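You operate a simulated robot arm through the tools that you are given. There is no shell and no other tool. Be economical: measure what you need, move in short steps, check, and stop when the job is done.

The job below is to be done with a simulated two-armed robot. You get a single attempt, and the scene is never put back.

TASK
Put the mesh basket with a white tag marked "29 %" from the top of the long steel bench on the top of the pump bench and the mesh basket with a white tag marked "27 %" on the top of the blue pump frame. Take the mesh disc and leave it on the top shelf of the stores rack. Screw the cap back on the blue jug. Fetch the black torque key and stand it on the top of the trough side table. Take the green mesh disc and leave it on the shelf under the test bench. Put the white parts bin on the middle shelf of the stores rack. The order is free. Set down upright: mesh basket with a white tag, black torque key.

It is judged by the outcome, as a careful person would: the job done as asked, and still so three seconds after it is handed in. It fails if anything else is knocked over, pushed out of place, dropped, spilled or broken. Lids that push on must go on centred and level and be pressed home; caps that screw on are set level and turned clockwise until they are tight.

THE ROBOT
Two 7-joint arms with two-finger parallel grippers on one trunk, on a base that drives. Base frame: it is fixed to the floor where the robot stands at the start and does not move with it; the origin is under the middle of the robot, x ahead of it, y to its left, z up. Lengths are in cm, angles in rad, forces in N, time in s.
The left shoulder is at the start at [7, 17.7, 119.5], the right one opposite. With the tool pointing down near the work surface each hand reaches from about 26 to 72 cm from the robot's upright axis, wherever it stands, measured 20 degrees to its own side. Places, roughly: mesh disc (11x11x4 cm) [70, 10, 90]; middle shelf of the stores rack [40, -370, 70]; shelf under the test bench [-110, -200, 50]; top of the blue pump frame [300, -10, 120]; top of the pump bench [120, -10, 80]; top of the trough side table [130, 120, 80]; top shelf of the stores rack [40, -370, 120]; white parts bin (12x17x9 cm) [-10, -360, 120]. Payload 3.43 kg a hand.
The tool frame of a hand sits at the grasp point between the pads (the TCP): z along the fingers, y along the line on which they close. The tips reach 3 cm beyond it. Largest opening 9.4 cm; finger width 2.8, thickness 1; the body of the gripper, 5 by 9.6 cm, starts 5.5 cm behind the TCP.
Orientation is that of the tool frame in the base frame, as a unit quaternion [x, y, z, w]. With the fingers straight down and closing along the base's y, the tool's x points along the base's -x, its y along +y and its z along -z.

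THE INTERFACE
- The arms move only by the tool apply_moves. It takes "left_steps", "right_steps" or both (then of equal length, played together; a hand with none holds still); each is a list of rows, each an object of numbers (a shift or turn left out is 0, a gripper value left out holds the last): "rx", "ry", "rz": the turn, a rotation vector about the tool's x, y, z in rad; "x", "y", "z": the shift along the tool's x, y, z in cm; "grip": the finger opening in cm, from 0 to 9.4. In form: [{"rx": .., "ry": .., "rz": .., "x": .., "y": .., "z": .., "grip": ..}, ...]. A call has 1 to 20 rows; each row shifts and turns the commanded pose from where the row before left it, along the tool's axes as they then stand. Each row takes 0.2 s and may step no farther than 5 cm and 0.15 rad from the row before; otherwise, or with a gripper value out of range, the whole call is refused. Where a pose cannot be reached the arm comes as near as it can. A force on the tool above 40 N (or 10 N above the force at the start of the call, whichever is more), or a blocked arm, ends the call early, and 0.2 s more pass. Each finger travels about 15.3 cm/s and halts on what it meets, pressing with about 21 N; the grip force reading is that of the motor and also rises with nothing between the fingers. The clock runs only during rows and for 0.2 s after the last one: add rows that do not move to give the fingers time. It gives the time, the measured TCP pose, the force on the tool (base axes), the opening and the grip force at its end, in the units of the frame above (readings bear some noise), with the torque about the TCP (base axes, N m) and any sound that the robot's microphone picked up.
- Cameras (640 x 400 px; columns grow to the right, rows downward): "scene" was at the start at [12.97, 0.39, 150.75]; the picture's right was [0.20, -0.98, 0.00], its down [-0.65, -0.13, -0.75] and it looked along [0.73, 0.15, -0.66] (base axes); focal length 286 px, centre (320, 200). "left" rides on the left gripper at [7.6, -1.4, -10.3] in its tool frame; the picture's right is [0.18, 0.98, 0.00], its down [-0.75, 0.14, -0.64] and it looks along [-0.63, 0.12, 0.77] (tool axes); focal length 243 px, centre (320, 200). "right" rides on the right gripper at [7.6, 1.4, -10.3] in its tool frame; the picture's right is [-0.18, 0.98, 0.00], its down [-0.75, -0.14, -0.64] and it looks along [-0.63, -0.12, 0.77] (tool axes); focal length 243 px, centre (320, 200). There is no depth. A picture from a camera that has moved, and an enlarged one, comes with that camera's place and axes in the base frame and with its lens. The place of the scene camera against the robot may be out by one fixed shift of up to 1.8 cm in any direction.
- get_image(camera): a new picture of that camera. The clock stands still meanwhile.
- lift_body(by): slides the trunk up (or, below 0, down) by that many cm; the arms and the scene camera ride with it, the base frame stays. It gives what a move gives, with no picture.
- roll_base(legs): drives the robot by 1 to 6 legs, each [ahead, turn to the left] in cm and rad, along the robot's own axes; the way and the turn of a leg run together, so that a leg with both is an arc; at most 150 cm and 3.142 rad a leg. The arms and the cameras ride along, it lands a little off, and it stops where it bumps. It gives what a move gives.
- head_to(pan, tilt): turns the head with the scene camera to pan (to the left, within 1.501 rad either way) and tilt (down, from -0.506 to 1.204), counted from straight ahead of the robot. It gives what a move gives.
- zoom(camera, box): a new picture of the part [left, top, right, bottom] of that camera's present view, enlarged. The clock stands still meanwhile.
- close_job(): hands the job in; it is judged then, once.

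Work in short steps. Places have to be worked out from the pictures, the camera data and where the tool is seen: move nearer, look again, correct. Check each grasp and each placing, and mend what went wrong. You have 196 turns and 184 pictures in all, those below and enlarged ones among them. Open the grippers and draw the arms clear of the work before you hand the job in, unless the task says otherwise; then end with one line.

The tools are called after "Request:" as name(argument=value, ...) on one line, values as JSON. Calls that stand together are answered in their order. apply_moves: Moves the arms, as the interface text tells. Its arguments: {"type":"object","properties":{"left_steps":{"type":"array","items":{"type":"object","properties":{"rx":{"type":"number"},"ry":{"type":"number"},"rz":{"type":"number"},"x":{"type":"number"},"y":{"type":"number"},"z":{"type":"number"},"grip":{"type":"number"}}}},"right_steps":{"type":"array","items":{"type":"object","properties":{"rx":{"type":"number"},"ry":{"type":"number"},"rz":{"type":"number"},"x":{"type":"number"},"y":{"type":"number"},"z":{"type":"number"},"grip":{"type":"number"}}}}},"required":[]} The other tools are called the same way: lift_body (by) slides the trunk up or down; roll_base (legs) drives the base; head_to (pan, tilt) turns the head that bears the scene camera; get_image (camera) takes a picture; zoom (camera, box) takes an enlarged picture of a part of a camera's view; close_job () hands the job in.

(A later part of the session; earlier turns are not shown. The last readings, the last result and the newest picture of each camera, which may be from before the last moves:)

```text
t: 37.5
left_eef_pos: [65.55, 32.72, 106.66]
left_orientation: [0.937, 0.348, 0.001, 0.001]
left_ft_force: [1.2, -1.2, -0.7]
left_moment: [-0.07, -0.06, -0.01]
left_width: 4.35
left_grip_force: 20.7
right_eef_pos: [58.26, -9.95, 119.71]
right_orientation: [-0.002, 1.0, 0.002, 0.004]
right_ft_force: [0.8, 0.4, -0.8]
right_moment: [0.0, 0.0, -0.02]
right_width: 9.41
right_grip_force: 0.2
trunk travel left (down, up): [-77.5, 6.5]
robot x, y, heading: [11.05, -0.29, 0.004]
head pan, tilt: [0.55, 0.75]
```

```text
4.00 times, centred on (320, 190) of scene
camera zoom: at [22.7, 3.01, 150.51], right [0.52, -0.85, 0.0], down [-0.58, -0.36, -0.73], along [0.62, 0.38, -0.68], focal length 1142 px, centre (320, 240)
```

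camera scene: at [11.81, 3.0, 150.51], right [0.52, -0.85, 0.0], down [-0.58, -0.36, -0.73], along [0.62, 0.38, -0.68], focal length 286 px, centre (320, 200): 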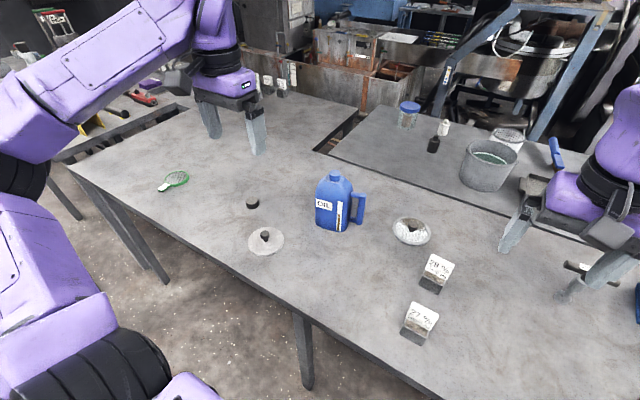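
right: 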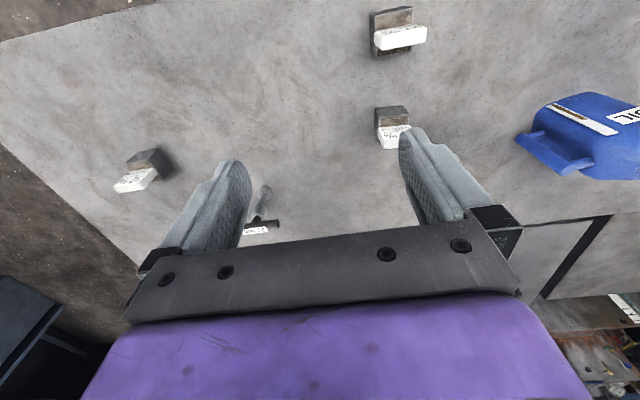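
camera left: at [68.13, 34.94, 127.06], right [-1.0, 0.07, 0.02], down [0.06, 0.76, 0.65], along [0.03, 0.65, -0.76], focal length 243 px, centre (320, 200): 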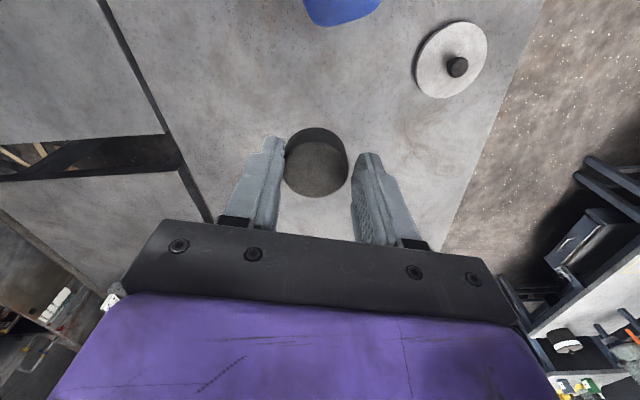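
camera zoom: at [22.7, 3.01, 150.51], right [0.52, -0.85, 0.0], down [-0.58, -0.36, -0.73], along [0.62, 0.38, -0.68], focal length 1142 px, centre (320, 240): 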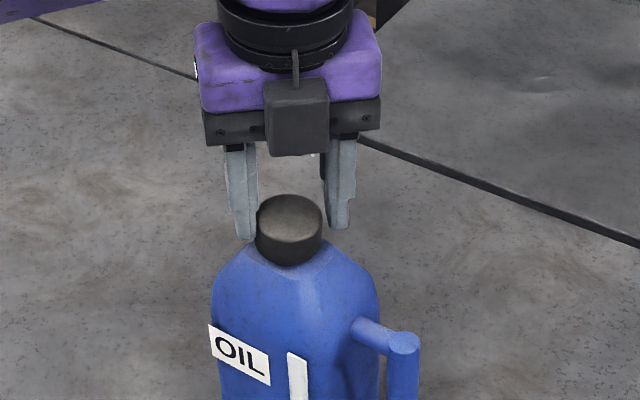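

The jug itself began to turn along, so the cap is getting tight. I press down to hold the jug by friction and turn a little more to feel the torque.

Request:
apply_moves(left_steps=[{"z": 0.4}, {"z": 0.3}, {}, {"rz": 0.1}, {"rz": 0.1}])

Request:
zoom(camera="scene", box=[260, 140, 380, 240])

```text
t: 38.7
left_eef_pos: [65.53, 32.68, 105.99]
left_orientation: [0.967, 0.254, 0.002, 0.001]
left_ft_force: [2.9, 3.4, 14.8]
left_moment: [-0.22, 0.15, 0.0]
left_width: 4.35
left_grip_force: 21.0
right_eef_pos: [58.11, -10.04, 119.76]
right_orientation: [-0.002, 1.0, 0.001, 0.004]
right_ft_force: [-0.1, -0.6, 0.5]
right_moment: [-0.01, 0.02, 0.0]
right_width: 9.39
right_grip_force: 0.1
trunk travel left (down, up): [-77.5, 6.5]
robot x, y, heading: [11.14, 0.12, 0.001]
head pan, tilt: [0.55, 0.75]
```

```text
4.00 times, centred on (320, 190) of scene
camera zoom: at [22.55, 3.0, 150.53], right [0.52, -0.85, 0.0], down [-0.58, -0.36, -0.73], along [0.62, 0.38, -0.68], focal length 1142 px, centre (320, 240)
```

zoom: 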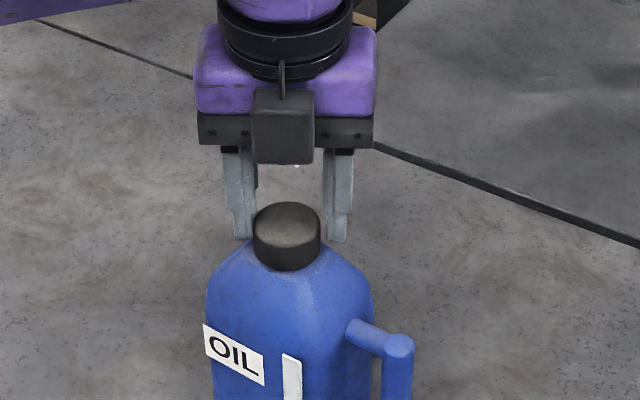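

The jug had been lifted slightly by the thread and is now back on the bench under 15 N. I turn more under this press and watch whether the jug moves along.

Request:
apply_moves(left_steps=[{"rz": 0.15, "z": 0.1}, {"rz": 0.15, "z": 0.1}])

Request:
zoom(camera="scene", box=[260, 140, 380, 240])

```text
t: 39.3
left_eef_pos: [65.57, 32.54, 105.95]
left_orientation: [0.994, 0.106, 0.004, -0.001]
left_ft_force: [6.2, 3.8, 22.7]
left_moment: [-0.15, -0.06, -0.05]
left_width: 4.35
left_grip_force: 21.0
right_eef_pos: [58.03, -10.19, 119.79]
right_orientation: [-0.002, 1.0, 0.001, 0.004]
right_ft_force: [0.1, -0.1, 0.0]
right_moment: [0.03, -0.01, 0.03]
right_width: 9.42
right_grip_force: 0.0
trunk travel left (down, up): [-77.5, 6.5]
robot x, y, heading: [10.93, -0.01, -0.003]
head pan, tilt: [0.55, 0.75]
```

```text
4.00 times, centred on (320, 190) of scene
camera zoom: at [22.47, 2.88, 150.55], right [0.52, -0.85, 0.0], down [-0.58, -0.36, -0.73], along [0.62, 0.38, -0.68], focal length 1142 px, centre (320, 240)
```

zoom: 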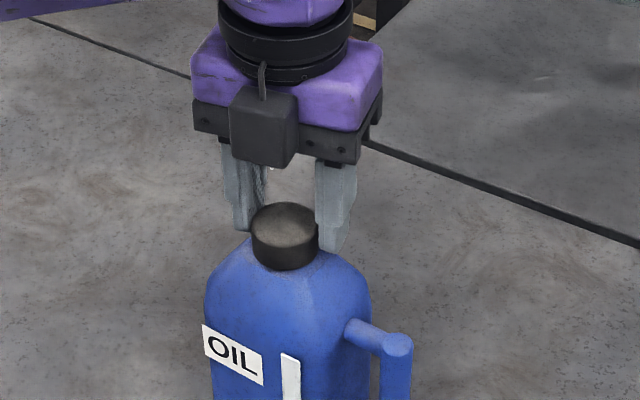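

The jug stayed put and the cap went on turning, so it isn't tight yet. I release, rise, and unwind the wrist for another bite.

Request:
apply_moves(left_steps=[{"z": -0.6}, {"grip": 7}, {"grip": 7}, {}, {"z": -3}, {"z": -3}, {"rz": -0.15}, {"rz": -0.15}, {"rz": -0.15}, {"rz": -0.15}, {"rz": -0.15}, {"rz": -0.15}, {"rz": -0.15}, {"rz": -0.15}, {"rz": -0.15}, {"rz": -0.15}, {"rz": -0.15}])

Request:
apply_moves(left_steps=[{"rz": -0.15}, {"rz": -0.15}, {"rz": -0.15}, {"rz": -0.15}, {"rz": -0.15}, {"rz": -0.15}, {"rz": -0.15}, {"rz": -0.15}, {"rz": -0.15}, {"rz": -0.15}, {}])

Request:
get_image(camera="left")

Request:
zoom(camera="scene", box=[260, 140, 380, 240])

```text
t: 42.9
left_eef_pos: [65.6, 32.75, 112.18]
left_orientation: [0.595, 0.804, 0.001, 0.001]
left_ft_force: [-0.7, -0.1, 0.2]
left_moment: [0.01, -0.02, -0.04]
left_width: 7.01
left_grip_force: 0.0
right_eef_pos: [58.21, -10.05, 119.79]
right_orientation: [-0.002, 1.0, 0.0, 0.003]
right_ft_force: [0.7, -0.8, -0.9]
right_moment: [0.0, 0.0, 0.0]
right_width: 9.4
right_grip_force: 0.1
trunk travel left (down, up): [-77.5, 6.5]
robot x, y, heading: [10.85, 0.02, 0.003]
head pan, tilt: [0.55, 0.75]
```

```text
t: 45.3
left_eef_pos: [65.47, 32.64, 112.37]
left_orientation: [-0.112, 0.994, -0.001, 0.001]
left_ft_force: [0.1, -0.5, -0.4]
left_moment: [-0.02, -0.03, -0.04]
left_width: 7.0
left_grip_force: 0.1
right_eef_pos: [58.05, -10.1, 119.76]
right_orientation: [-0.001, 1.0, 0.001, 0.003]
right_ft_force: [-0.2, -0.7, 0.0]
right_moment: [0.01, 0.01, -0.02]
right_width: 9.38
right_grip_force: 0.1
trunk travel left (down, up): [-77.5, 6.5]
robot x, y, heading: [10.77, 0.06, 0.001]
head pan, tilt: [0.55, 0.75]
```

```text
145 pictures are left
camera left: at [58.36, 29.64, 122.64], right [-0.4, 0.92, 0.0], down [0.7, 0.3, 0.64], along [0.59, 0.26, -0.77], focal length 243 px, centre (320, 200)
```

left: 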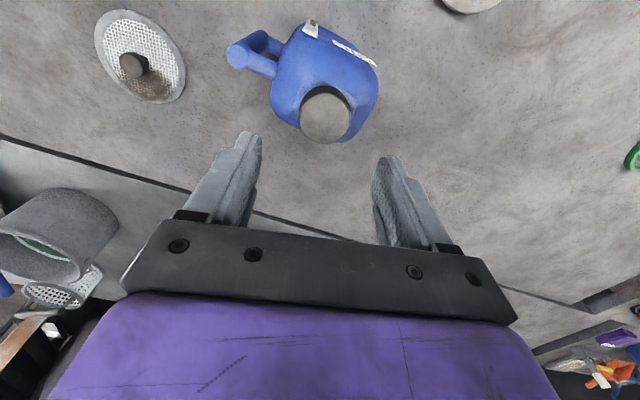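

```text
4.00 times, centred on (320, 190) of scene
camera zoom: at [22.56, 2.95, 150.53], right [0.52, -0.85, 0.0], down [-0.58, -0.36, -0.73], along [0.62, 0.38, -0.68], focal length 1142 px, centre (320, 240)
```

zoom: 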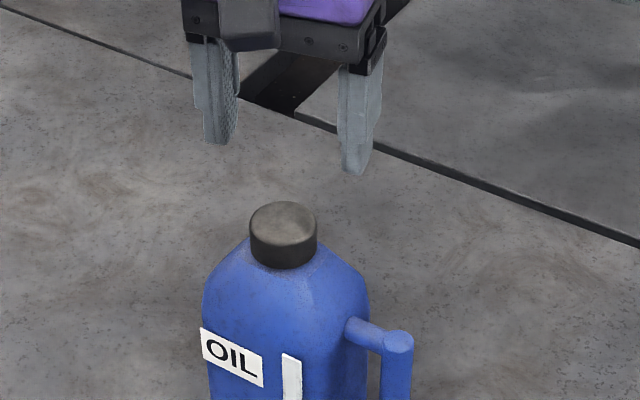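

The cap sits level. I centre on it at about (65.1,32.9), go down, grip again and turn under a light press.

Request:
apply_moves(left_steps=[{"x": 0.33, "y": 0.33}, {"z": 3.3}, {"z": 3.3}, {}, {"grip": 3}, {"grip": 3}, {"grip": 3}, {"z": 0.3}, {"z": 0.2}, {}])

```text
t: 47.5
left_eef_pos: [65.1, 33.0, 105.6]
left_orientation: [-0.111, 0.994, -0.001, 0.005]
left_ft_force: [4.1, 3.3, 23.0]
left_moment: [-0.1, -0.03, -0.04]
left_width: 4.35
left_grip_force: 21.2
right_eef_pos: [57.93, -10.21, 119.88]
right_orientation: [-0.001, 1.0, 0.002, 0.004]
right_ft_force: [0.8, 0.4, 0.0]
right_moment: [0.03, 0.03, 0.01]
right_width: 9.41
right_grip_force: 0.1
trunk travel left (down, up): [-77.5, 6.5]
robot x, y, heading: [10.76, 0.69, 0.006]
head pan, tilt: [0.55, 0.75]
```

Request:
apply_moves(left_steps=[{"rz": 0.15}, {"rz": 0.15}, {"rz": 0.15}, {"rz": 0.15, "z": 0.03}, {"rz": 0.15}, {"rz": 0.15}])

Request:
zoom(camera="scene", box=[260, 140, 380, 240])

```text
t: 48.9
left_eef_pos: [64.98, 32.88, 105.21]
left_orientation: [0.333, 0.943, 0.002, 0.001]
left_ft_force: [-4.9, -3.5, 13.7]
left_moment: [-0.4, 0.47, 0.04]
left_width: 4.32
left_grip_force: 21.0
right_eef_pos: [57.9, -10.23, 119.85]
right_orientation: [-0.001, 1.0, 0.002, 0.004]
right_ft_force: [0.0, 0.2, 0.8]
right_moment: [-0.01, -0.03, -0.01]
right_width: 9.41
right_grip_force: 0.1
trunk travel left (down, up): [-77.5, 6.5]
robot x, y, heading: [10.66, -0.21, 0.004]
head pan, tilt: [0.55, 0.75]
```

```text
4.00 times, centred on (320, 190) of scene
camera zoom: at [22.32, 2.81, 150.54], right [0.52, -0.85, 0.0], down [-0.58, -0.36, -0.73], along [0.62, 0.38, -0.68], focal length 1142 px, centre (320, 240)
```

zoom: 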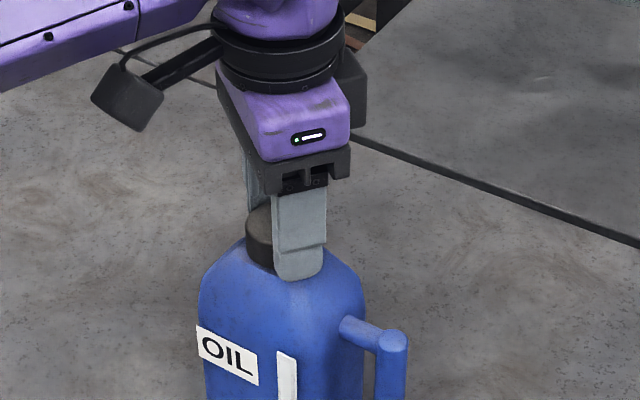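

Request:
apply_moves(left_steps=[{"rz": 0.15}, {"rz": 0.15}, {"rz": 0.15}, {"rz": 0.15}, {"rz": 0.15}, {"rz": 0.15}])

Request:
zoom(camera="scene", box=[260, 140, 380, 240])

```text
t: 50.3
left_eef_pos: [65.02, 33.03, 105.2]
left_orientation: [0.71, 0.704, 0.002, 0.002]
left_ft_force: [-4.0, 3.4, 12.1]
left_moment: [0.09, 0.33, 0.0]
left_width: 4.33
left_grip_force: 20.9
right_eef_pos: [57.88, -10.05, 119.89]
right_orientation: [-0.002, 1.0, 0.001, 0.004]
right_ft_force: [-0.1, 0.4, 0.4]
right_moment: [-0.01, 0.0, -0.01]
right_width: 9.41
right_grip_force: 0.1
trunk travel left (down, up): [-77.5, 6.5]
robot x, y, heading: [11.24, -0.11, -0.0]
head pan, tilt: [0.55, 0.75]
```

```text
4.00 times, centred on (320, 190) of scene
camera zoom: at [22.36, 3.01, 150.54], right [0.52, -0.85, 0.0], down [-0.58, -0.36, -0.73], along [0.62, 0.38, -0.68], focal length 1142 px, centre (320, 240)
```

zoom: 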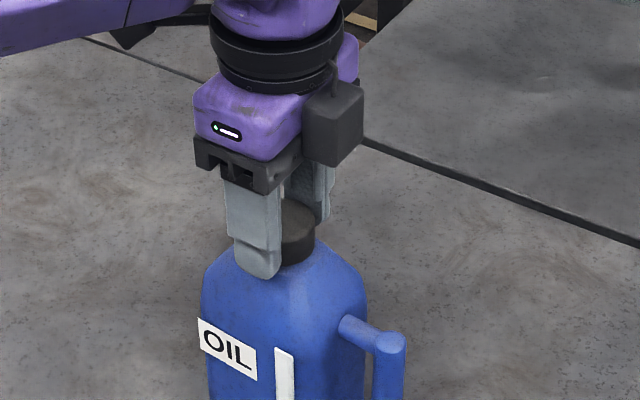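

Request:
apply_moves(left_steps=[{"rz": 0.15}, {"rz": 0.15}, {"rz": 0.15}, {"rz": 0.15}, {"rz": 0.15}, {"rz": 0.15}, {"rz": 0.15}, {"rz": 0.15}])

Request:
zoom(camera="scene", box=[260, 140, 380, 240])

```text
t: 52.1
left_eef_pos: [65.2, 32.95, 105.25]
left_orientation: [0.984, 0.179, 0.0, 0.0]
left_ft_force: [0.5, 2.6, 5.0]
left_moment: [0.11, -0.01, 0.01]
left_width: 4.35
left_grip_force: 21.1
right_eef_pos: [58.02, -10.07, 119.77]
right_orientation: [-0.001, 1.0, 0.001, 0.003]
right_ft_force: [-0.2, -0.5, 0.5]
right_moment: [0.0, 0.03, 0.0]
right_width: 9.39
right_grip_force: 0.0
trunk travel left (down, up): [-77.5, 6.5]
robot x, y, heading: [11.09, -0.04, -0.001]
head pan, tilt: [0.55, 0.75]
```

```text
4.00 times, centred on (320, 190) of scene
camera zoom: at [22.64, 3.04, 150.51], right [0.52, -0.85, 0.0], down [-0.58, -0.36, -0.73], along [0.62, 0.38, -0.68], focal length 1142 px, centre (320, 240)
```

zoom: 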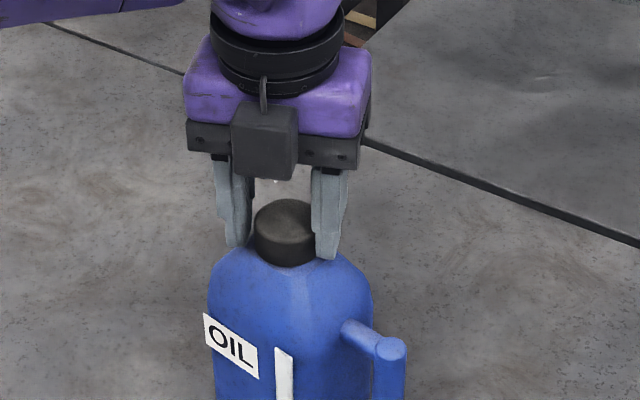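

Push force dropped as the cap went farther down, and no torque stop yet. Another bite.

Request:
apply_moves(left_steps=[{"z": -0.2}, {"grip": 7}, {"grip": 7}, {}, {"z": -3}, {"z": -1}, {"rz": -0.15}, {"rz": -0.15}, {"rz": -0.15}, {"rz": -0.15}, {"rz": -0.15}, {"rz": -0.15}, {"rz": -0.15}, {"rz": -0.15}, {"rz": -0.15}, {"rz": -0.15}, {"rz": -0.15}, {"rz": -0.15}, {"rz": -0.15}, {"rz": -0.15}])

Request:
apply_moves(left_steps=[{"rz": -0.15}, {"rz": -0.15}, {"rz": -0.15}, {"rz": -0.15}, {"rz": -0.15}, {"rz": -0.15}, {"rz": -0.15}, {}])

Request:
get_image(camera="left")

Request:
zoom(camera="scene", box=[260, 140, 380, 240])

```text
t: 56.3
left_eef_pos: [65.07, 33.02, 109.34]
left_orientation: [0.332, 0.943, 0.001, 0.001]
left_ft_force: [0.4, 0.6, 0.1]
left_moment: [0.0, -0.04, 0.0]
left_width: 7.0
left_grip_force: 0.0
right_eef_pos: [58.2, -10.11, 119.74]
right_orientation: [-0.002, 1.0, 0.001, 0.003]
right_ft_force: [-0.1, 0.3, -0.3]
right_moment: [0.03, -0.04, -0.01]
right_width: 9.4
right_grip_force: 0.1
trunk travel left (down, up): [-77.5, 6.5]
robot x, y, heading: [11.32, 0.12, 0.003]
head pan, tilt: [0.55, 0.75]
```

```text
t: 58.1
left_eef_pos: [65.26, 33.1, 109.29]
left_orientation: [-0.186, 0.983, -0.001, 0.001]
left_ft_force: [-0.1, 0.0, 0.6]
left_moment: [0.0, 0.04, -0.02]
left_width: 6.97
left_grip_force: 0.0
right_eef_pos: [58.2, -10.01, 119.74]
right_orientation: [-0.002, 1.0, 0.001, 0.003]
right_ft_force: [-0.6, 1.0, 0.5]
right_moment: [-0.03, -0.03, 0.02]
right_width: 9.38
right_grip_force: 0.1
trunk travel left (down, up): [-77.5, 6.5]
robot x, y, heading: [11.1, -0.03, 0.004]
head pan, tilt: [0.55, 0.75]
```

```text
140 pictures are left
camera left: at [58.66, 29.02, 119.58], right [-0.53, 0.85, 0.0], down [0.65, 0.41, 0.64], along [0.55, 0.34, -0.77], focal length 243 px, centre (320, 200)
```

left: 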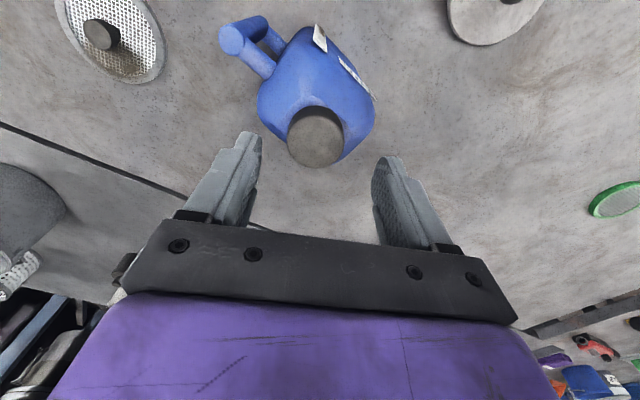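

```text
4.00 times, centred on (320, 190) of scene
camera zoom: at [22.69, 3.13, 150.5], right [0.52, -0.85, 0.0], down [-0.58, -0.36, -0.73], along [0.62, 0.38, -0.68], focal length 1142 px, centre (320, 240)
```

zoom: 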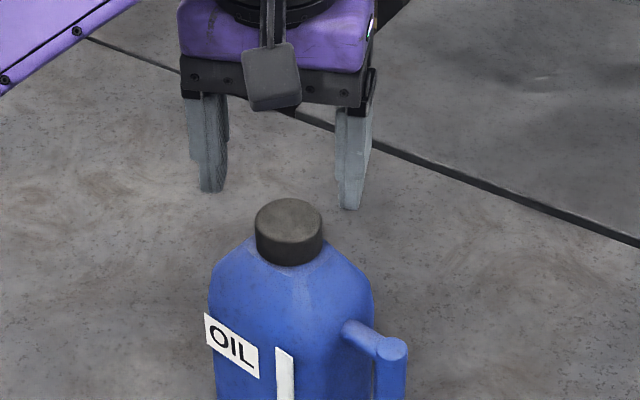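

Request:
apply_moves(left_steps=[{"x": 0.11, "y": -0.28}, {"z": 2}, {"z": 1.9}, {}, {"grip": 3}, {"grip": 3}, {"grip": 3}, {"z": 0.3}, {"z": 0.3}, {"rz": 0.15}, {"rz": 0.15}, {"rz": 0.15}, {"rz": 0.15}, {"rz": 0.15}, {"rz": 0.15}])

Request:
zoom(camera="scene", box=[260, 140, 380, 240])

```text
t: 61.3
left_eef_pos: [65.06, 32.61, 104.99]
left_orientation: [0.262, 0.965, 0.0, 0.002]
left_ft_force: [5.7, 3.8, 19.0]
left_moment: [0.13, -0.35, 0.06]
left_width: 4.36
left_grip_force: 20.9
right_eef_pos: [58.0, -10.14, 119.92]
right_orientation: [-0.002, 1.0, 0.001, 0.004]
right_ft_force: [-0.1, 0.0, 0.2]
right_moment: [-0.02, -0.01, 0.01]
right_width: 9.4
right_grip_force: 0.0
trunk travel left (down, up): [-77.5, 6.5]
robot x, y, heading: [10.97, 0.15, 0.001]
head pan, tilt: [0.55, 0.75]
```

```text
4.00 times, centred on (320, 190) of scene
camera zoom: at [22.48, 2.98, 150.53], right [0.52, -0.85, 0.0], down [-0.58, -0.36, -0.73], along [0.62, 0.38, -0.68], focal length 1142 px, centre (320, 240)
```

zoom: 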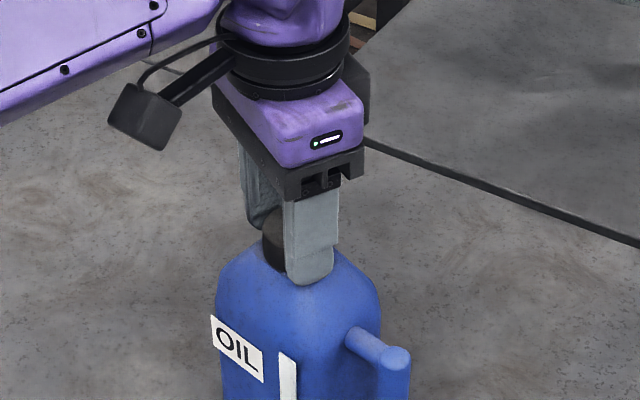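

Request:
apply_moves(left_steps=[{"rz": 0.15}, {"rz": 0.15}, {"rz": 0.15}, {"rz": 0.15}, {"rz": 0.15}, {"rz": 0.15}, {"rz": 0.15}, {"rz": 0.15}, {"rz": 0.15}, {"rz": 0.15}, {"rz": 0.15}, {"rz": 0.15}])

Request:
zoom(camera="scene", box=[260, 140, 380, 240])

```text
t: 63.9
left_eef_pos: [65.28, 32.64, 104.88]
left_orientation: [0.919, 0.395, 0.001, 0.001]
left_ft_force: [0.2, -0.4, 8.3]
left_moment: [0.0, -0.11, 0.25]
left_width: 4.36
left_grip_force: 20.9
right_eef_pos: [58.01, -10.08, 119.78]
right_orientation: [-0.001, 1.0, 0.001, 0.004]
right_ft_force: [0.2, 0.5, 0.9]
right_moment: [-0.04, -0.05, 0.01]
right_width: 9.42
right_grip_force: 0.2
trunk travel left (down, up): [-77.5, 6.5]
robot x, y, heading: [10.89, 0.35, 0.006]
head pan, tilt: [0.55, 0.75]
```

```text
4.00 times, centred on (320, 190) of scene
camera zoom: at [22.56, 2.99, 150.52], right [0.52, -0.85, 0.0], down [-0.58, -0.36, -0.73], along [0.62, 0.38, -0.68], focal length 1142 px, centre (320, 240)
```

zoom: 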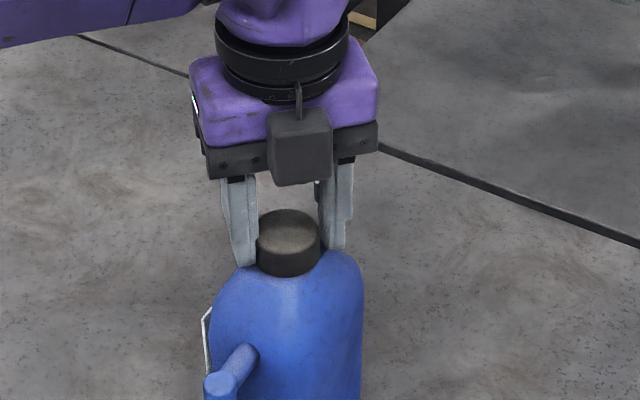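

Now torque rose to 0.25 N m and the jug turned with it: the cap has reached its stop. One more nip under a firmer press to confirm it.

Request:
apply_moves(left_steps=[{"z": 0.2}, {"z": 0.2}, {"rz": 0.1}, {"rz": 0.1}, {"rz": 0.1}])

Request:
zoom(camera="scene", box=[260, 140, 380, 240])

```text
t: 65.1
left_eef_pos: [64.79, 32.5, 104.94]
left_orientation: [0.967, 0.254, 0.004, -0.001]
left_ft_force: [-1.3, -2.0, 32.7]
left_moment: [-0.25, 0.55, 0.73]
left_width: 4.36
left_grip_force: 21.3
right_eef_pos: [57.65, -10.47, 119.94]
right_orientation: [-0.002, 1.0, 0.003, 0.005]
right_ft_force: [-0.7, 1.3, -1.8]
right_moment: [0.01, -0.03, 0.01]
right_width: 9.43
right_grip_force: 0.0
trunk travel left (down, up): [-77.5, 6.5]
robot x, y, heading: [10.68, -0.17, -0.0]
head pan, tilt: [0.55, 0.75]
```

```text
4.00 times, centred on (320, 190) of scene
camera zoom: at [22.11, 2.69, 150.59], right [0.52, -0.85, 0.0], down [-0.58, -0.36, -0.73], along [0.63, 0.39, -0.68], focal length 1142 px, centre (320, 240)
```

zoom: 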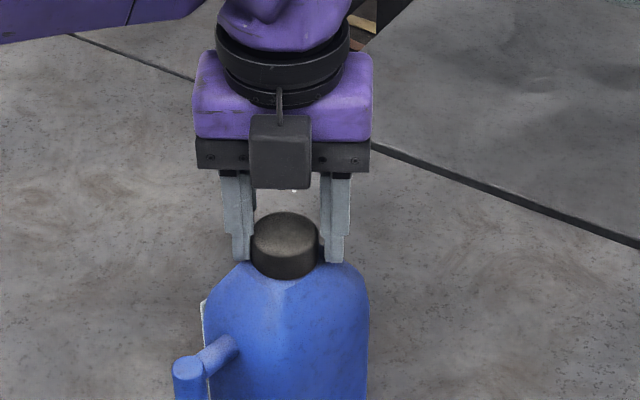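

Torque 0.73 N m: the cap is tight. I relieve the press, open and withdraw upward, unwinding the wrist.

Request:
apply_moves(left_steps=[{"z": -0.3}, {"rz": -0.05, "z": -0.2}, {"grip": 7}, {"grip": 7}, {}, {"z": -3}, {"z": -4}, {"z": -4}, {"rz": -0.15, "y": -1}, {"rz": -0.15}, {"rz": -0.15}, {"rz": -0.15}, {"rz": -0.15}, {"rz": -0.15}, {"rz": -0.15}, {"rz": -0.15}, {"rz": -0.15}, {"rz": -0.15}, {"rz": -0.15}, {"rz": -0.15}])

Request:
apply_moves(left_steps=[{"rz": -0.15}, {"rz": -0.15}, {"rz": -0.15}, {"rz": -0.15}, {"rz": -0.15}, {"rz": -0.15}, {"x": 3}, {"x": 3}, {"x": 3}, {"x": 3}])

Request:
get_image(camera="left")

Request:
get_image(camera="scene")

```text
t: 69.3
left_eef_pos: [64.54, 33.46, 115.95]
left_orientation: [0.378, 0.926, 0.001, 0.0]
left_ft_force: [-1.0, -0.7, 0.2]
left_moment: [0.02, 0.01, -0.03]
left_width: 7.0
left_grip_force: 0.2
right_eef_pos: [58.22, -10.11, 119.75]
right_orientation: [-0.003, 1.0, 0.001, 0.004]
right_ft_force: [0.6, -0.6, -0.2]
right_moment: [0.0, -0.01, -0.03]
right_width: 9.42
right_grip_force: 0.1
trunk travel left (down, up): [-77.5, 6.5]
robot x, y, heading: [10.89, -0.23, 0.001]
head pan, tilt: [0.55, 0.75]
```

```text
t: 71.5
left_eef_pos: [52.37, 32.27, 115.9]
left_orientation: [-0.061, 0.998, -0.001, 0.002]
left_ft_force: [-0.4, 0.2, 0.6]
left_moment: [0.0, -0.01, -0.01]
left_width: 6.96
left_grip_force: 0.1
right_eef_pos: [58.08, -10.03, 119.84]
right_orientation: [-0.002, 1.0, 0.001, 0.003]
right_ft_force: [-0.1, 0.0, 0.3]
right_moment: [0.01, 0.01, 0.02]
right_width: 9.39
right_grip_force: 0.1
trunk travel left (down, up): [-77.5, 6.5]
robot x, y, heading: [10.81, 0.23, 0.003]
head pan, tilt: [0.55, 0.75]
```

```text
135 pictures are left
camera left: at [45.11, 29.88, 126.25], right [-0.3, 0.95, 0.0], down [0.73, 0.23, 0.64], along [0.61, 0.19, -0.76], focal length 243 px, centre (320, 200)
```

left: 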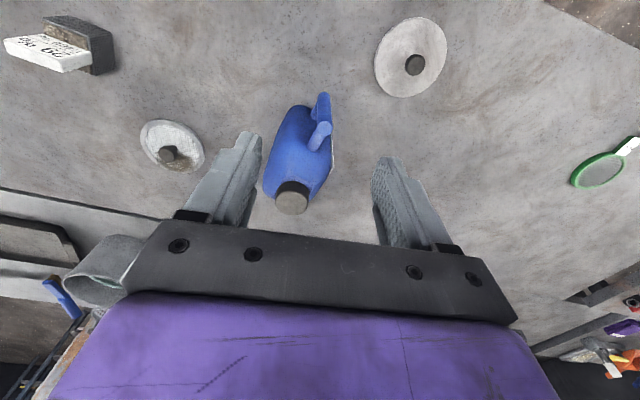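

```text
134 pictures are left
camera scene: at [22.48, 3.11, 150.53], right [0.52, -0.85, 0.0], down [-0.58, -0.36, -0.73], along [0.62, 0.38, -0.68], focal length 286 px, centre (320, 200)
```

scene: 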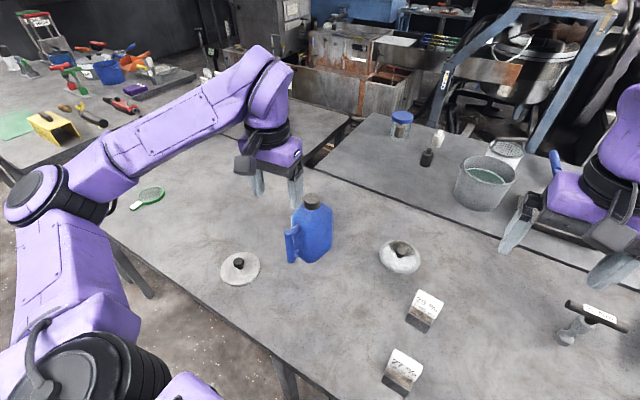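

The jug stands capped and upright. I look down to see how much room there is between my trunk and the bench edge, since the side table lies far across the bench.

Request:
head_to(pan=0.0, tilt=1.2)

Request:
get_image(camera="scene")

Request:
get_image(camera="right")

```text
t: 72.5
left_eef_pos: [52.57, 32.16, 115.92]
left_orientation: [-0.06, 0.998, -0.001, 0.001]
left_ft_force: [-0.1, -0.1, -0.4]
left_moment: [0.01, 0.0, -0.05]
left_width: 7.01
left_grip_force: 0.0
right_eef_pos: [58.31, -10.06, 119.8]
right_orientation: [-0.003, 1.0, 0.001, 0.003]
right_ft_force: [0.9, 0.0, -0.2]
right_moment: [0.02, -0.01, -0.02]
right_width: 9.42
right_grip_force: 0.0
trunk travel left (down, up): [-77.5, 6.5]
robot x, y, heading: [10.89, 0.17, -0.005]
head pan, tilt: [0.0, 1.201]
```

```text
133 pictures are left
camera scene: at [21.21, -1.26, 147.34], right [0.0, -1.0, 0.0], down [-0.93, 0.0, -0.36], along [0.36, 0.0, -0.93], focal length 286 px, centre (320, 200)
```

scene: 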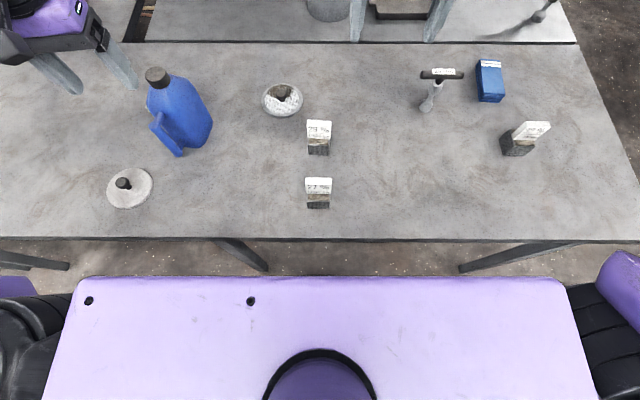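

```text
132 pictures are left
camera right: at [50.52, -8.73, 129.96], right [0.18, 0.98, 0.0], down [0.75, -0.14, 0.65], along [0.64, -0.11, -0.76], focal length 243 px, centre (320, 200)
```

right: 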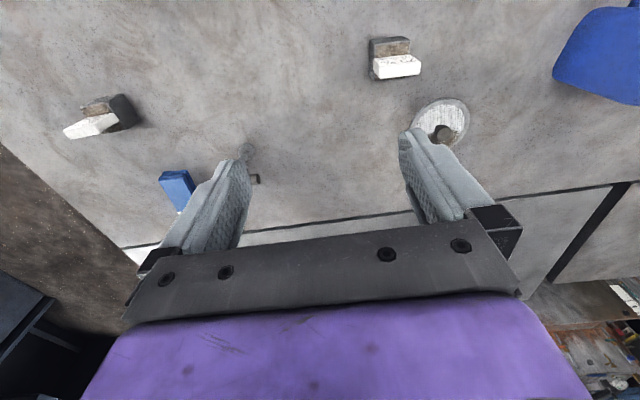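

The key stands at about (71.7,-29.5), handle at z≈97 along y. I move the right hand behind it and look.

Request:
apply_moves(right_steps=[{"x": 3, "y": -4}, {"x": 3, "y": -4}, {"x": 2, "y": -4}, {"x": 2, "y": -4}, {"y": -3.5}, {}])

Request:
get_image(camera="right")

Request:
zoom(camera="scene", box=[390, 40, 530, 130])

```text
t: 73.9
left_eef_pos: [52.66, 32.31, 115.87]
left_orientation: [-0.062, 0.998, 0.0, 0.001]
left_ft_force: [0.7, -1.2, -0.5]
left_moment: [0.02, 0.03, 0.02]
left_width: 7.02
left_grip_force: 0.0
right_eef_pos: [48.05, -27.19, 118.97]
right_orientation: [0.0, 1.0, 0.0, 0.004]
right_ft_force: [0.1, 0.4, -0.5]
right_moment: [-0.02, 0.0, -0.02]
right_width: 9.37
right_grip_force: 0.1
right hand out of reach, approached as far as the arm can: row 5
trunk travel left (down, up): [-77.5, 6.5]
robot x, y, heading: [11.23, 0.1, 0.001]
head pan, tilt: [0.0, 1.201]
```

```text
131 pictures are left
camera right: at [40.29, -25.9, 129.18], right [0.18, 0.98, 0.0], down [0.75, -0.14, 0.65], along [0.64, -0.12, -0.76], focal length 243 px, centre (320, 200)
```

right: 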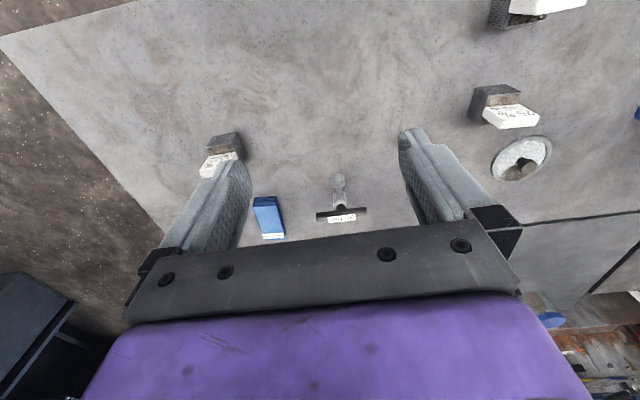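

```text
4.44 times, centred on (460, 85) of scene
camera zoom: at [21.3, -1.15, 147.33], right [0.0, -1.0, 0.0], down [-0.93, 0.0, -0.36], along [0.36, 0.0, -0.93], focal length 1269 px, centre (-302, 711)
```

zoom: 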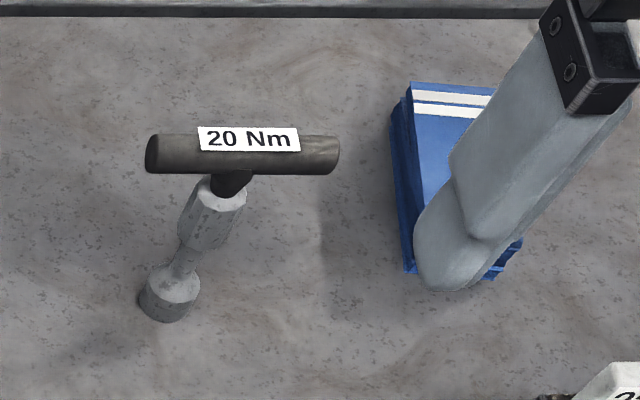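

The black-handled key reads 20 Nm. I shift forward and pitch the right hand about 45° so it can later reach the far table.

Request:
apply_moves(right_steps=[{"x": -4, "y": -0.5}, {"x": -4, "y": -0.5}, {"ry": -0.13}, {"ry": -0.13}, {"ry": -0.13}, {"ry": -0.13}, {"ry": -0.13}, {"ry": -0.13}, {}])

Request:
get_image(camera="right")

```text
t: 75.9
left_eef_pos: [52.64, 32.03, 115.97]
left_orientation: [-0.061, 0.998, 0.0, 0.001]
left_ft_force: [-0.1, 0.1, -0.3]
left_moment: [0.0, 0.02, 0.01]
left_width: 7.0
left_grip_force: 0.1
right_eef_pos: [52.05, -27.48, 120.4]
right_orientation: [-0.001, 0.924, 0.002, 0.383]
right_ft_force: [0.0, -0.8, 1.1]
right_moment: [-0.03, 0.01, -0.02]
right_width: 9.41
right_grip_force: 0.0
right hand out of reach, approached as far as the arm can: row 1, 2, 7, 8
trunk travel left (down, up): [-77.5, 6.5]
robot x, y, heading: [10.76, -0.24, 0.0]
head pan, tilt: [0.0, 1.201]
```

```text
129 pictures are left
camera right: at [39.46, -26.15, 122.23], right [0.13, 0.98, 0.13], down [0.08, -0.14, 0.99], along [0.99, -0.11, -0.1], focal length 243 px, centre (320, 200)
```

right: 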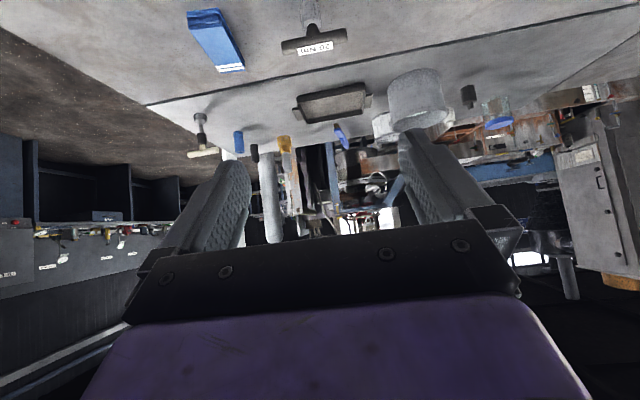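

I move to a pre-approach point 9 cm behind the shaft on the 45° line.

Request:
apply_moves(right_steps=[{"x": 1.02, "z": 4.4}, {"x": 1.02, "z": 4.4}, {"x": 1.02, "z": 4.4}, {"x": 1.02, "z": 4.4}, {"x": 1.02, "z": 4.4, "y": -0.5}, {"x": 1, "z": 4.4}, {}])

Request:
get_image(camera="right")

Request:
get_image(camera="scene")

```text
t: 77.5
left_eef_pos: [52.57, 32.08, 115.93]
left_orientation: [-0.06, 0.998, 0.0, 0.002]
left_ft_force: [-0.2, -0.5, -0.1]
left_moment: [0.01, -0.02, 0.01]
left_width: 7.01
left_grip_force: 0.1
right_eef_pos: [66.5, -27.84, 97.51]
right_orientation: [-0.002, 0.924, 0.002, 0.383]
right_ft_force: [-0.7, -0.4, 0.9]
right_moment: [-0.01, 0.02, -0.02]
right_width: 9.41
right_grip_force: 0.0
trunk travel left (down, up): [-77.5, 6.5]
robot x, y, heading: [10.97, 0.22, 0.003]
head pan, tilt: [0.0, 1.201]
```

```text
128 pictures are left
camera right: at [53.8, -26.56, 99.34], right [0.13, 0.98, 0.13], down [0.08, -0.14, 0.99], along [0.99, -0.11, -0.09], focal length 243 px, centre (320, 200)
```

right: 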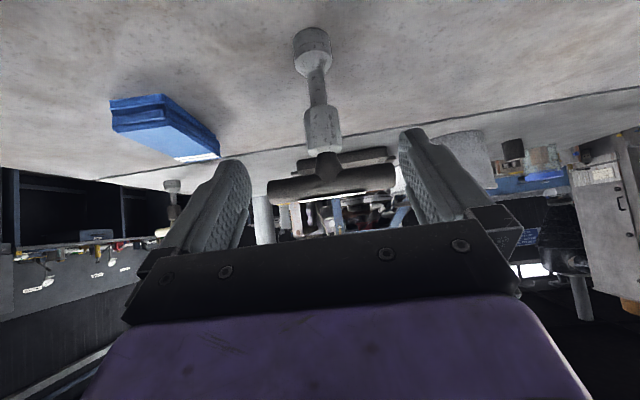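

```text
127 pictures are left
camera scene: at [21.08, -1.33, 147.35], right [0.0, -1.0, 0.0], down [-0.93, 0.0, -0.36], along [0.36, 0.0, -0.93], focal length 286 px, centre (320, 200)
```

scene: 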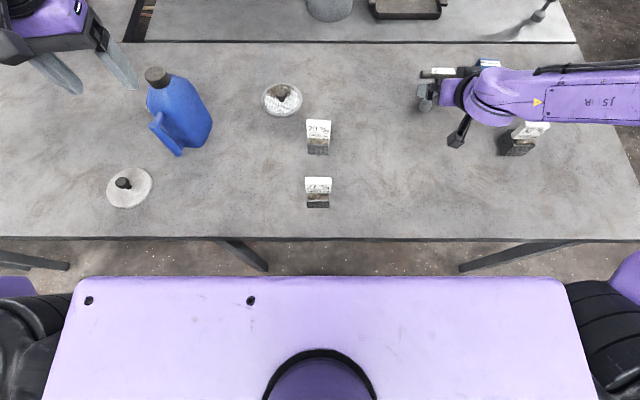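

The shaft is at about (72.4,-27.6), hex part centred at z≈92, handle at 96.8. I advance along the fingers and grip the hex.

Request:
apply_moves(right_steps=[{"x": 0.1, "y": 0.2, "z": 3}, {"x": 0.1, "z": 3}, {"z": 2.5}, {}, {"grip": 1}, {"grip": 1}, {"grip": 1}, {"grip": 1}, {}])

Request:
get_image(camera="right")

```text
t: 79.5
left_eef_pos: [52.65, 32.03, 116.04]
left_orientation: [-0.06, 0.998, 0.0, 0.001]
left_ft_force: [-1.0, 1.1, 0.7]
left_moment: [-0.02, -0.04, 0.01]
left_width: 6.98
left_grip_force: 0.0
right_eef_pos: [72.43, -27.65, 91.26]
right_orientation: [-0.001, 0.923, 0.001, 0.384]
right_ft_force: [-0.9, -0.1, 0.6]
right_moment: [-0.04, 0.02, 0.01]
right_width: 3.0
right_grip_force: 21.3
trunk travel left (down, up): [-77.5, 6.5]
robot x, y, heading: [11.03, 0.1, -0.001]
head pan, tilt: [0.0, 1.201]
```

```text
126 pictures are left
camera right: at [59.73, -26.32, 93.12], right [0.13, 0.98, 0.13], down [0.08, -0.14, 0.99], along [0.99, -0.12, -0.09], focal length 243 px, centre (320, 200)
```

right: 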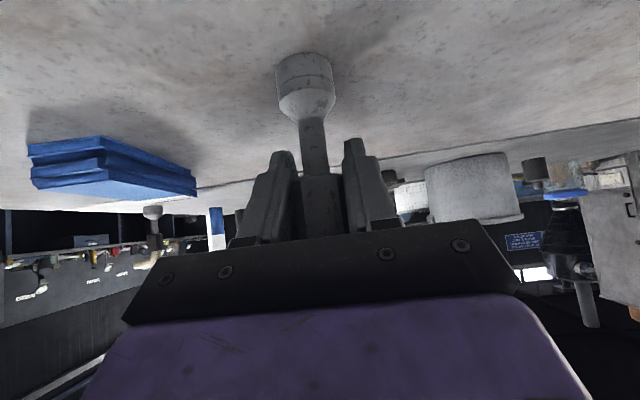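

Firm grip at 3.0 cm. I lift straight up.

Request:
apply_moves(right_steps=[{"x": -1.4, "z": -1.4}, {"x": -2.83, "z": -2.83}, {"x": -2.83, "z": -2.83}, {"x": -2.83, "z": -2.83}, {"x": -2.83, "z": -2.83}, {}])

Request:
get_image(camera="right")

```text
t: 80.9
left_eef_pos: [52.72, 32.0, 115.91]
left_orientation: [-0.06, 0.998, -0.001, 0.001]
left_ft_force: [-0.1, -0.3, -0.3]
left_moment: [0.02, 0.02, 0.0]
left_width: 7.0
left_grip_force: 0.2
right_eef_pos: [72.42, -27.8, 109.14]
right_orientation: [0.0, 0.924, 0.001, 0.383]
right_ft_force: [-0.4, -0.5, -1.2]
right_moment: [0.01, -0.05, -0.03]
right_width: 3.01
right_grip_force: 21.0
trunk travel left (down, up): [-77.5, 6.5]
robot x, y, heading: [10.74, 0.12, 0.003]
head pan, tilt: [0.0, 1.201]
```

```text
125 pictures are left
camera right: at [59.75, -26.38, 110.96], right [0.13, 0.98, 0.13], down [0.08, -0.14, 0.99], along [0.99, -0.12, -0.1], focal length 243 px, centre (320, 200)
```

right: 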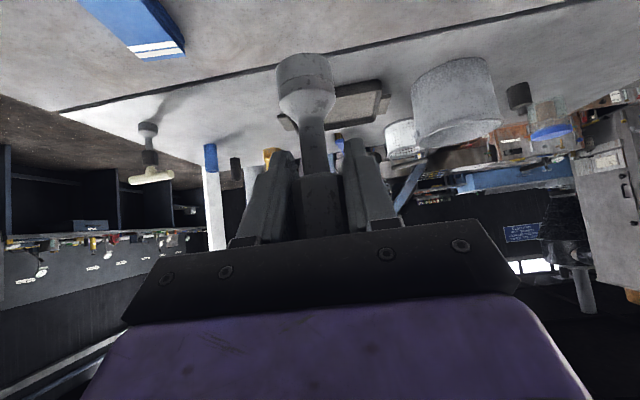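

The key is light and hangs properly. I raise the trunk fully and draw the hands in a little before driving to the left side.

Request:
lift_body(by=6.4)

Request:
apply_moves(right_steps=[{"x": 2.12, "z": -2.12}, {"x": 2.12, "z": -2.12}, {"x": 2.12, "z": -2.12}, {"x": 2.12, "z": -2.12}, {}], left_steps=[{"z": -1}, {"z": -1}, {"x": 2}, {"x": 2}, {}])

Request:
roll_base(legs=[[-31, 0], [0, 1.57]])

Request:
head_to(pan=0.0, tilt=0.45)

Request:
get_image(camera="scene")

```text
t: 81.9
left_eef_pos: [52.72, 32.06, 122.33]
left_orientation: [-0.061, 0.998, 0.0, 0.001]
left_ft_force: [0.2, -0.2, 0.1]
left_moment: [0.02, -0.04, 0.03]
left_width: 6.99
left_grip_force: 0.0
right_eef_pos: [72.34, -27.62, 115.61]
right_orientation: [-0.001, 0.923, 0.002, 0.384]
right_ft_force: [0.9, -0.9, -2.7]
right_moment: [-0.01, -0.04, 0.0]
right_width: 2.99
right_grip_force: 21.3
trunk travel left (down, up): [-83.9, 0.1]
robot x, y, heading: [10.93, -0.16, -0.001]
head pan, tilt: [0.0, 1.201]
```

```text
t: 83.1
left_eef_pos: [48.96, 31.63, 124.23]
left_orientation: [-0.06, 0.998, 0.001, -0.001]
left_ft_force: [0.4, -0.3, -0.2]
left_moment: [0.04, 0.02, 0.04]
left_width: 7.03
left_grip_force: 0.1
right_eef_pos: [62.49, -28.35, 115.8]
right_orientation: [0.005, 0.917, -0.016, 0.398]
right_ft_force: [-0.4, -1.3, -1.7]
right_moment: [0.01, -0.03, 0.01]
right_width: 3.0
right_grip_force: 21.0
right hand out of reach, approached as far as the arm can: row 4
trunk travel left (down, up): [-83.9, 0.1]
robot x, y, heading: [10.75, 0.28, 0.003]
head pan, tilt: [0.0, 1.201]
```

```text
t: 84.1
left_eef_pos: [45.12, 31.56, 124.08]
left_orientation: [-0.059, 0.998, 0.001, -0.001]
left_ft_force: [0.7, 0.0, 0.5]
left_moment: [-0.03, -0.02, 0.01]
left_width: 7.0
left_grip_force: 0.0
right_eef_pos: [58.73, -28.4, 115.59]
right_orientation: [0.003, 0.918, -0.015, 0.396]
right_ft_force: [-0.8, 0.1, -1.8]
right_moment: [-0.01, -0.03, -0.01]
right_width: 2.99
right_grip_force: 20.8
trunk travel left (down, up): [-83.9, 0.1]
robot x, y, heading: [6.88, -0.01, 0.002]
head pan, tilt: [0.0, 1.201]
stopped in leg 1: the robot was blocked; the commanded pose is now the measured one
```

```text
t: 85.2
left_eef_pos: [44.94, 31.61, 124.25]
left_orientation: [-0.06, 0.998, -0.001, 0.0]
left_ft_force: [0.8, -0.4, -0.4]
left_moment: [0.01, 0.01, -0.01]
left_width: 7.01
left_grip_force: 0.0
right_eef_pos: [58.54, -28.36, 115.62]
right_orientation: [0.003, 0.918, -0.015, 0.397]
right_ft_force: [0.6, 0.7, -1.4]
right_moment: [-0.03, -0.01, 0.03]
right_width: 3.01
right_grip_force: 20.6
trunk travel left (down, up): [-83.9, 0.1]
robot x, y, heading: [7.27, -0.24, 0.007]
head pan, tilt: [0.0, 0.45]
```

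```text
124 pictures are left
camera scene: at [20.97, -1.26, 159.52], right [0.01, -1.0, 0.0], down [-0.44, 0.0, -0.9], along [0.9, 0.01, -0.44], focal length 286 px, centre (320, 200)
```

scene: 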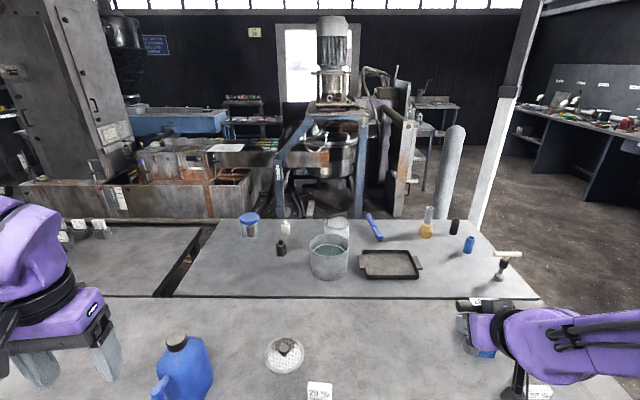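

Reversing was blocked after 4 cm. I look around before trying anything else.

Request:
head_to(pan=-0.7, tilt=0.9)

Request:
get_image(camera="scene")

Request:
head_to(pan=0.9, tilt=1.0)

Request:
get_image(camera="scene")

```text
t: 86.3
left_eef_pos: [44.67, 31.49, 124.27]
left_orientation: [-0.06, 0.998, 0.0, 0.0]
left_ft_force: [-0.7, -0.8, -0.1]
left_moment: [-0.01, 0.02, -0.01]
left_width: 6.99
left_grip_force: 0.0
right_eef_pos: [58.41, -28.33, 115.71]
right_orientation: [0.003, 0.917, -0.015, 0.398]
right_ft_force: [-0.1, 0.2, -1.3]
right_moment: [0.01, -0.03, -0.02]
right_width: 3.0
right_grip_force: 20.7
trunk travel left (down, up): [-83.9, 0.1]
robot x, y, heading: [6.66, -0.04, 0.008]
head pan, tilt: [-0.7, 0.901]
```

```text
123 pictures are left
camera scene: at [17.43, -6.12, 155.72], right [-0.64, -0.77, 0.0], down [-0.6, 0.5, -0.62], along [0.48, -0.4, -0.78], focal length 286 px, centre (320, 200)
```

scene: 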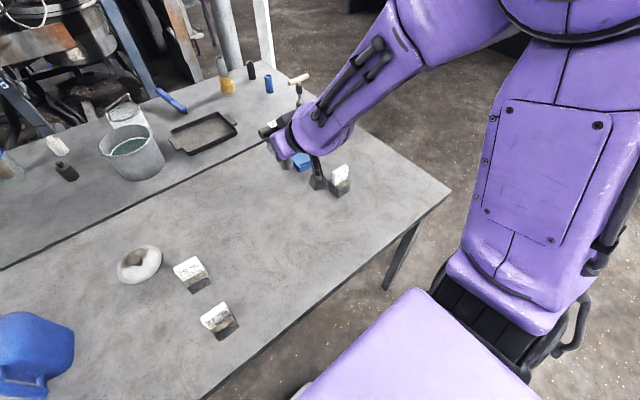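

```text
t: 87.9
left_eef_pos: [44.66, 31.61, 124.22]
left_orientation: [-0.061, 0.998, 0.0, 0.0]
left_ft_force: [-0.6, -0.3, 0.3]
left_moment: [0.0, -0.02, 0.02]
left_width: 6.97
left_grip_force: 0.1
right_eef_pos: [58.48, -28.48, 115.76]
right_orientation: [0.004, 0.917, -0.016, 0.398]
right_ft_force: [0.2, -0.7, -1.6]
right_moment: [-0.01, -0.01, 0.02]
right_width: 2.99
right_grip_force: 21.0
trunk travel left (down, up): [-83.9, 0.1]
robot x, y, heading: [6.97, -0.41, 0.007]
head pan, tilt: [0.901, 1.0]
```

```text
122 pictures are left
camera scene: at [15.89, 4.17, 155.0], right [0.79, -0.62, 0.0], down [-0.52, -0.66, -0.54], along [0.33, 0.43, -0.84], focal length 286 px, centre (320, 200)
```

scene: 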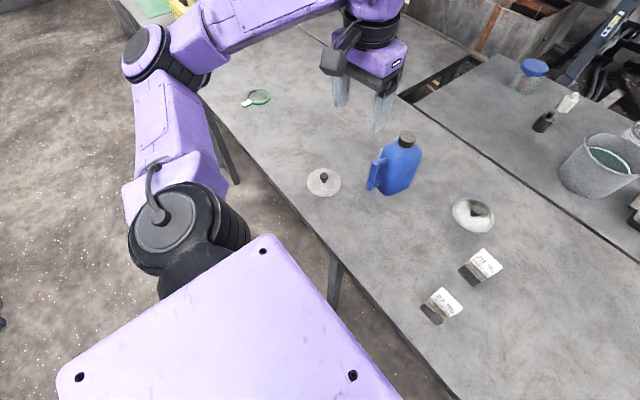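

Nothing seems to touch. I retry with a short reverse.

Request:
roll_base(legs=[[-4, 0]])

```text
t: 88.8
left_eef_pos: [41.41, 31.54, 124.0]
left_orientation: [-0.059, 0.998, 0.001, -0.004]
left_ft_force: [1.0, 1.0, -0.5]
left_moment: [0.0, 0.05, -0.03]
left_width: 7.0
left_grip_force: 0.0
right_eef_pos: [55.12, -28.36, 115.42]
right_orientation: [0.003, 0.919, -0.015, 0.395]
right_ft_force: [1.0, -0.1, -1.6]
right_moment: [0.02, -0.01, -0.04]
right_width: 2.99
right_grip_force: 20.9
trunk travel left (down, up): [-83.9, 0.1]
robot x, y, heading: [3.06, -0.12, 0.006]
head pan, tilt: [0.901, 1.0]
```

That worked. I reverse further.

Request:
roll_base(legs=[[-10, 0]])

Request:
roll_base(legs=[[-12, 0]])

```text
t: 90.0
left_eef_pos: [31.15, 31.43, 124.19]
left_orientation: [-0.059, 0.998, 0.0, -0.002]
left_ft_force: [0.1, 0.1, 0.1]
left_moment: [-0.03, 0.01, -0.03]
left_width: 7.02
left_grip_force: 0.0
right_eef_pos: [44.75, -28.56, 115.58]
right_orientation: [0.004, 0.918, -0.016, 0.396]
right_ft_force: [0.3, -0.3, -2.2]
right_moment: [-0.03, 0.01, 0.0]
right_width: 2.98
right_grip_force: 21.0
trunk travel left (down, up): [-83.9, 0.1]
robot x, y, heading: [-7.33, -0.23, 0.005]
head pan, tilt: [0.901, 1.0]
```

```text
t: 91.2
left_eef_pos: [19.12, 31.37, 124.1]
left_orientation: [-0.06, 0.998, 0.0, -0.001]
left_ft_force: [-0.2, 0.7, 1.0]
left_moment: [0.03, -0.03, -0.04]
left_width: 7.0
left_grip_force: 0.0
right_eef_pos: [32.56, -28.62, 115.75]
right_orientation: [0.003, 0.918, -0.015, 0.397]
right_ft_force: [0.7, 0.5, -2.2]
right_moment: [0.02, -0.01, 0.01]
right_width: 2.99
right_grip_force: 20.9
trunk travel left (down, up): [-83.9, 0.1]
robot x, y, heading: [-18.92, -0.21, 0.009]
head pan, tilt: [0.901, 1.0]
```

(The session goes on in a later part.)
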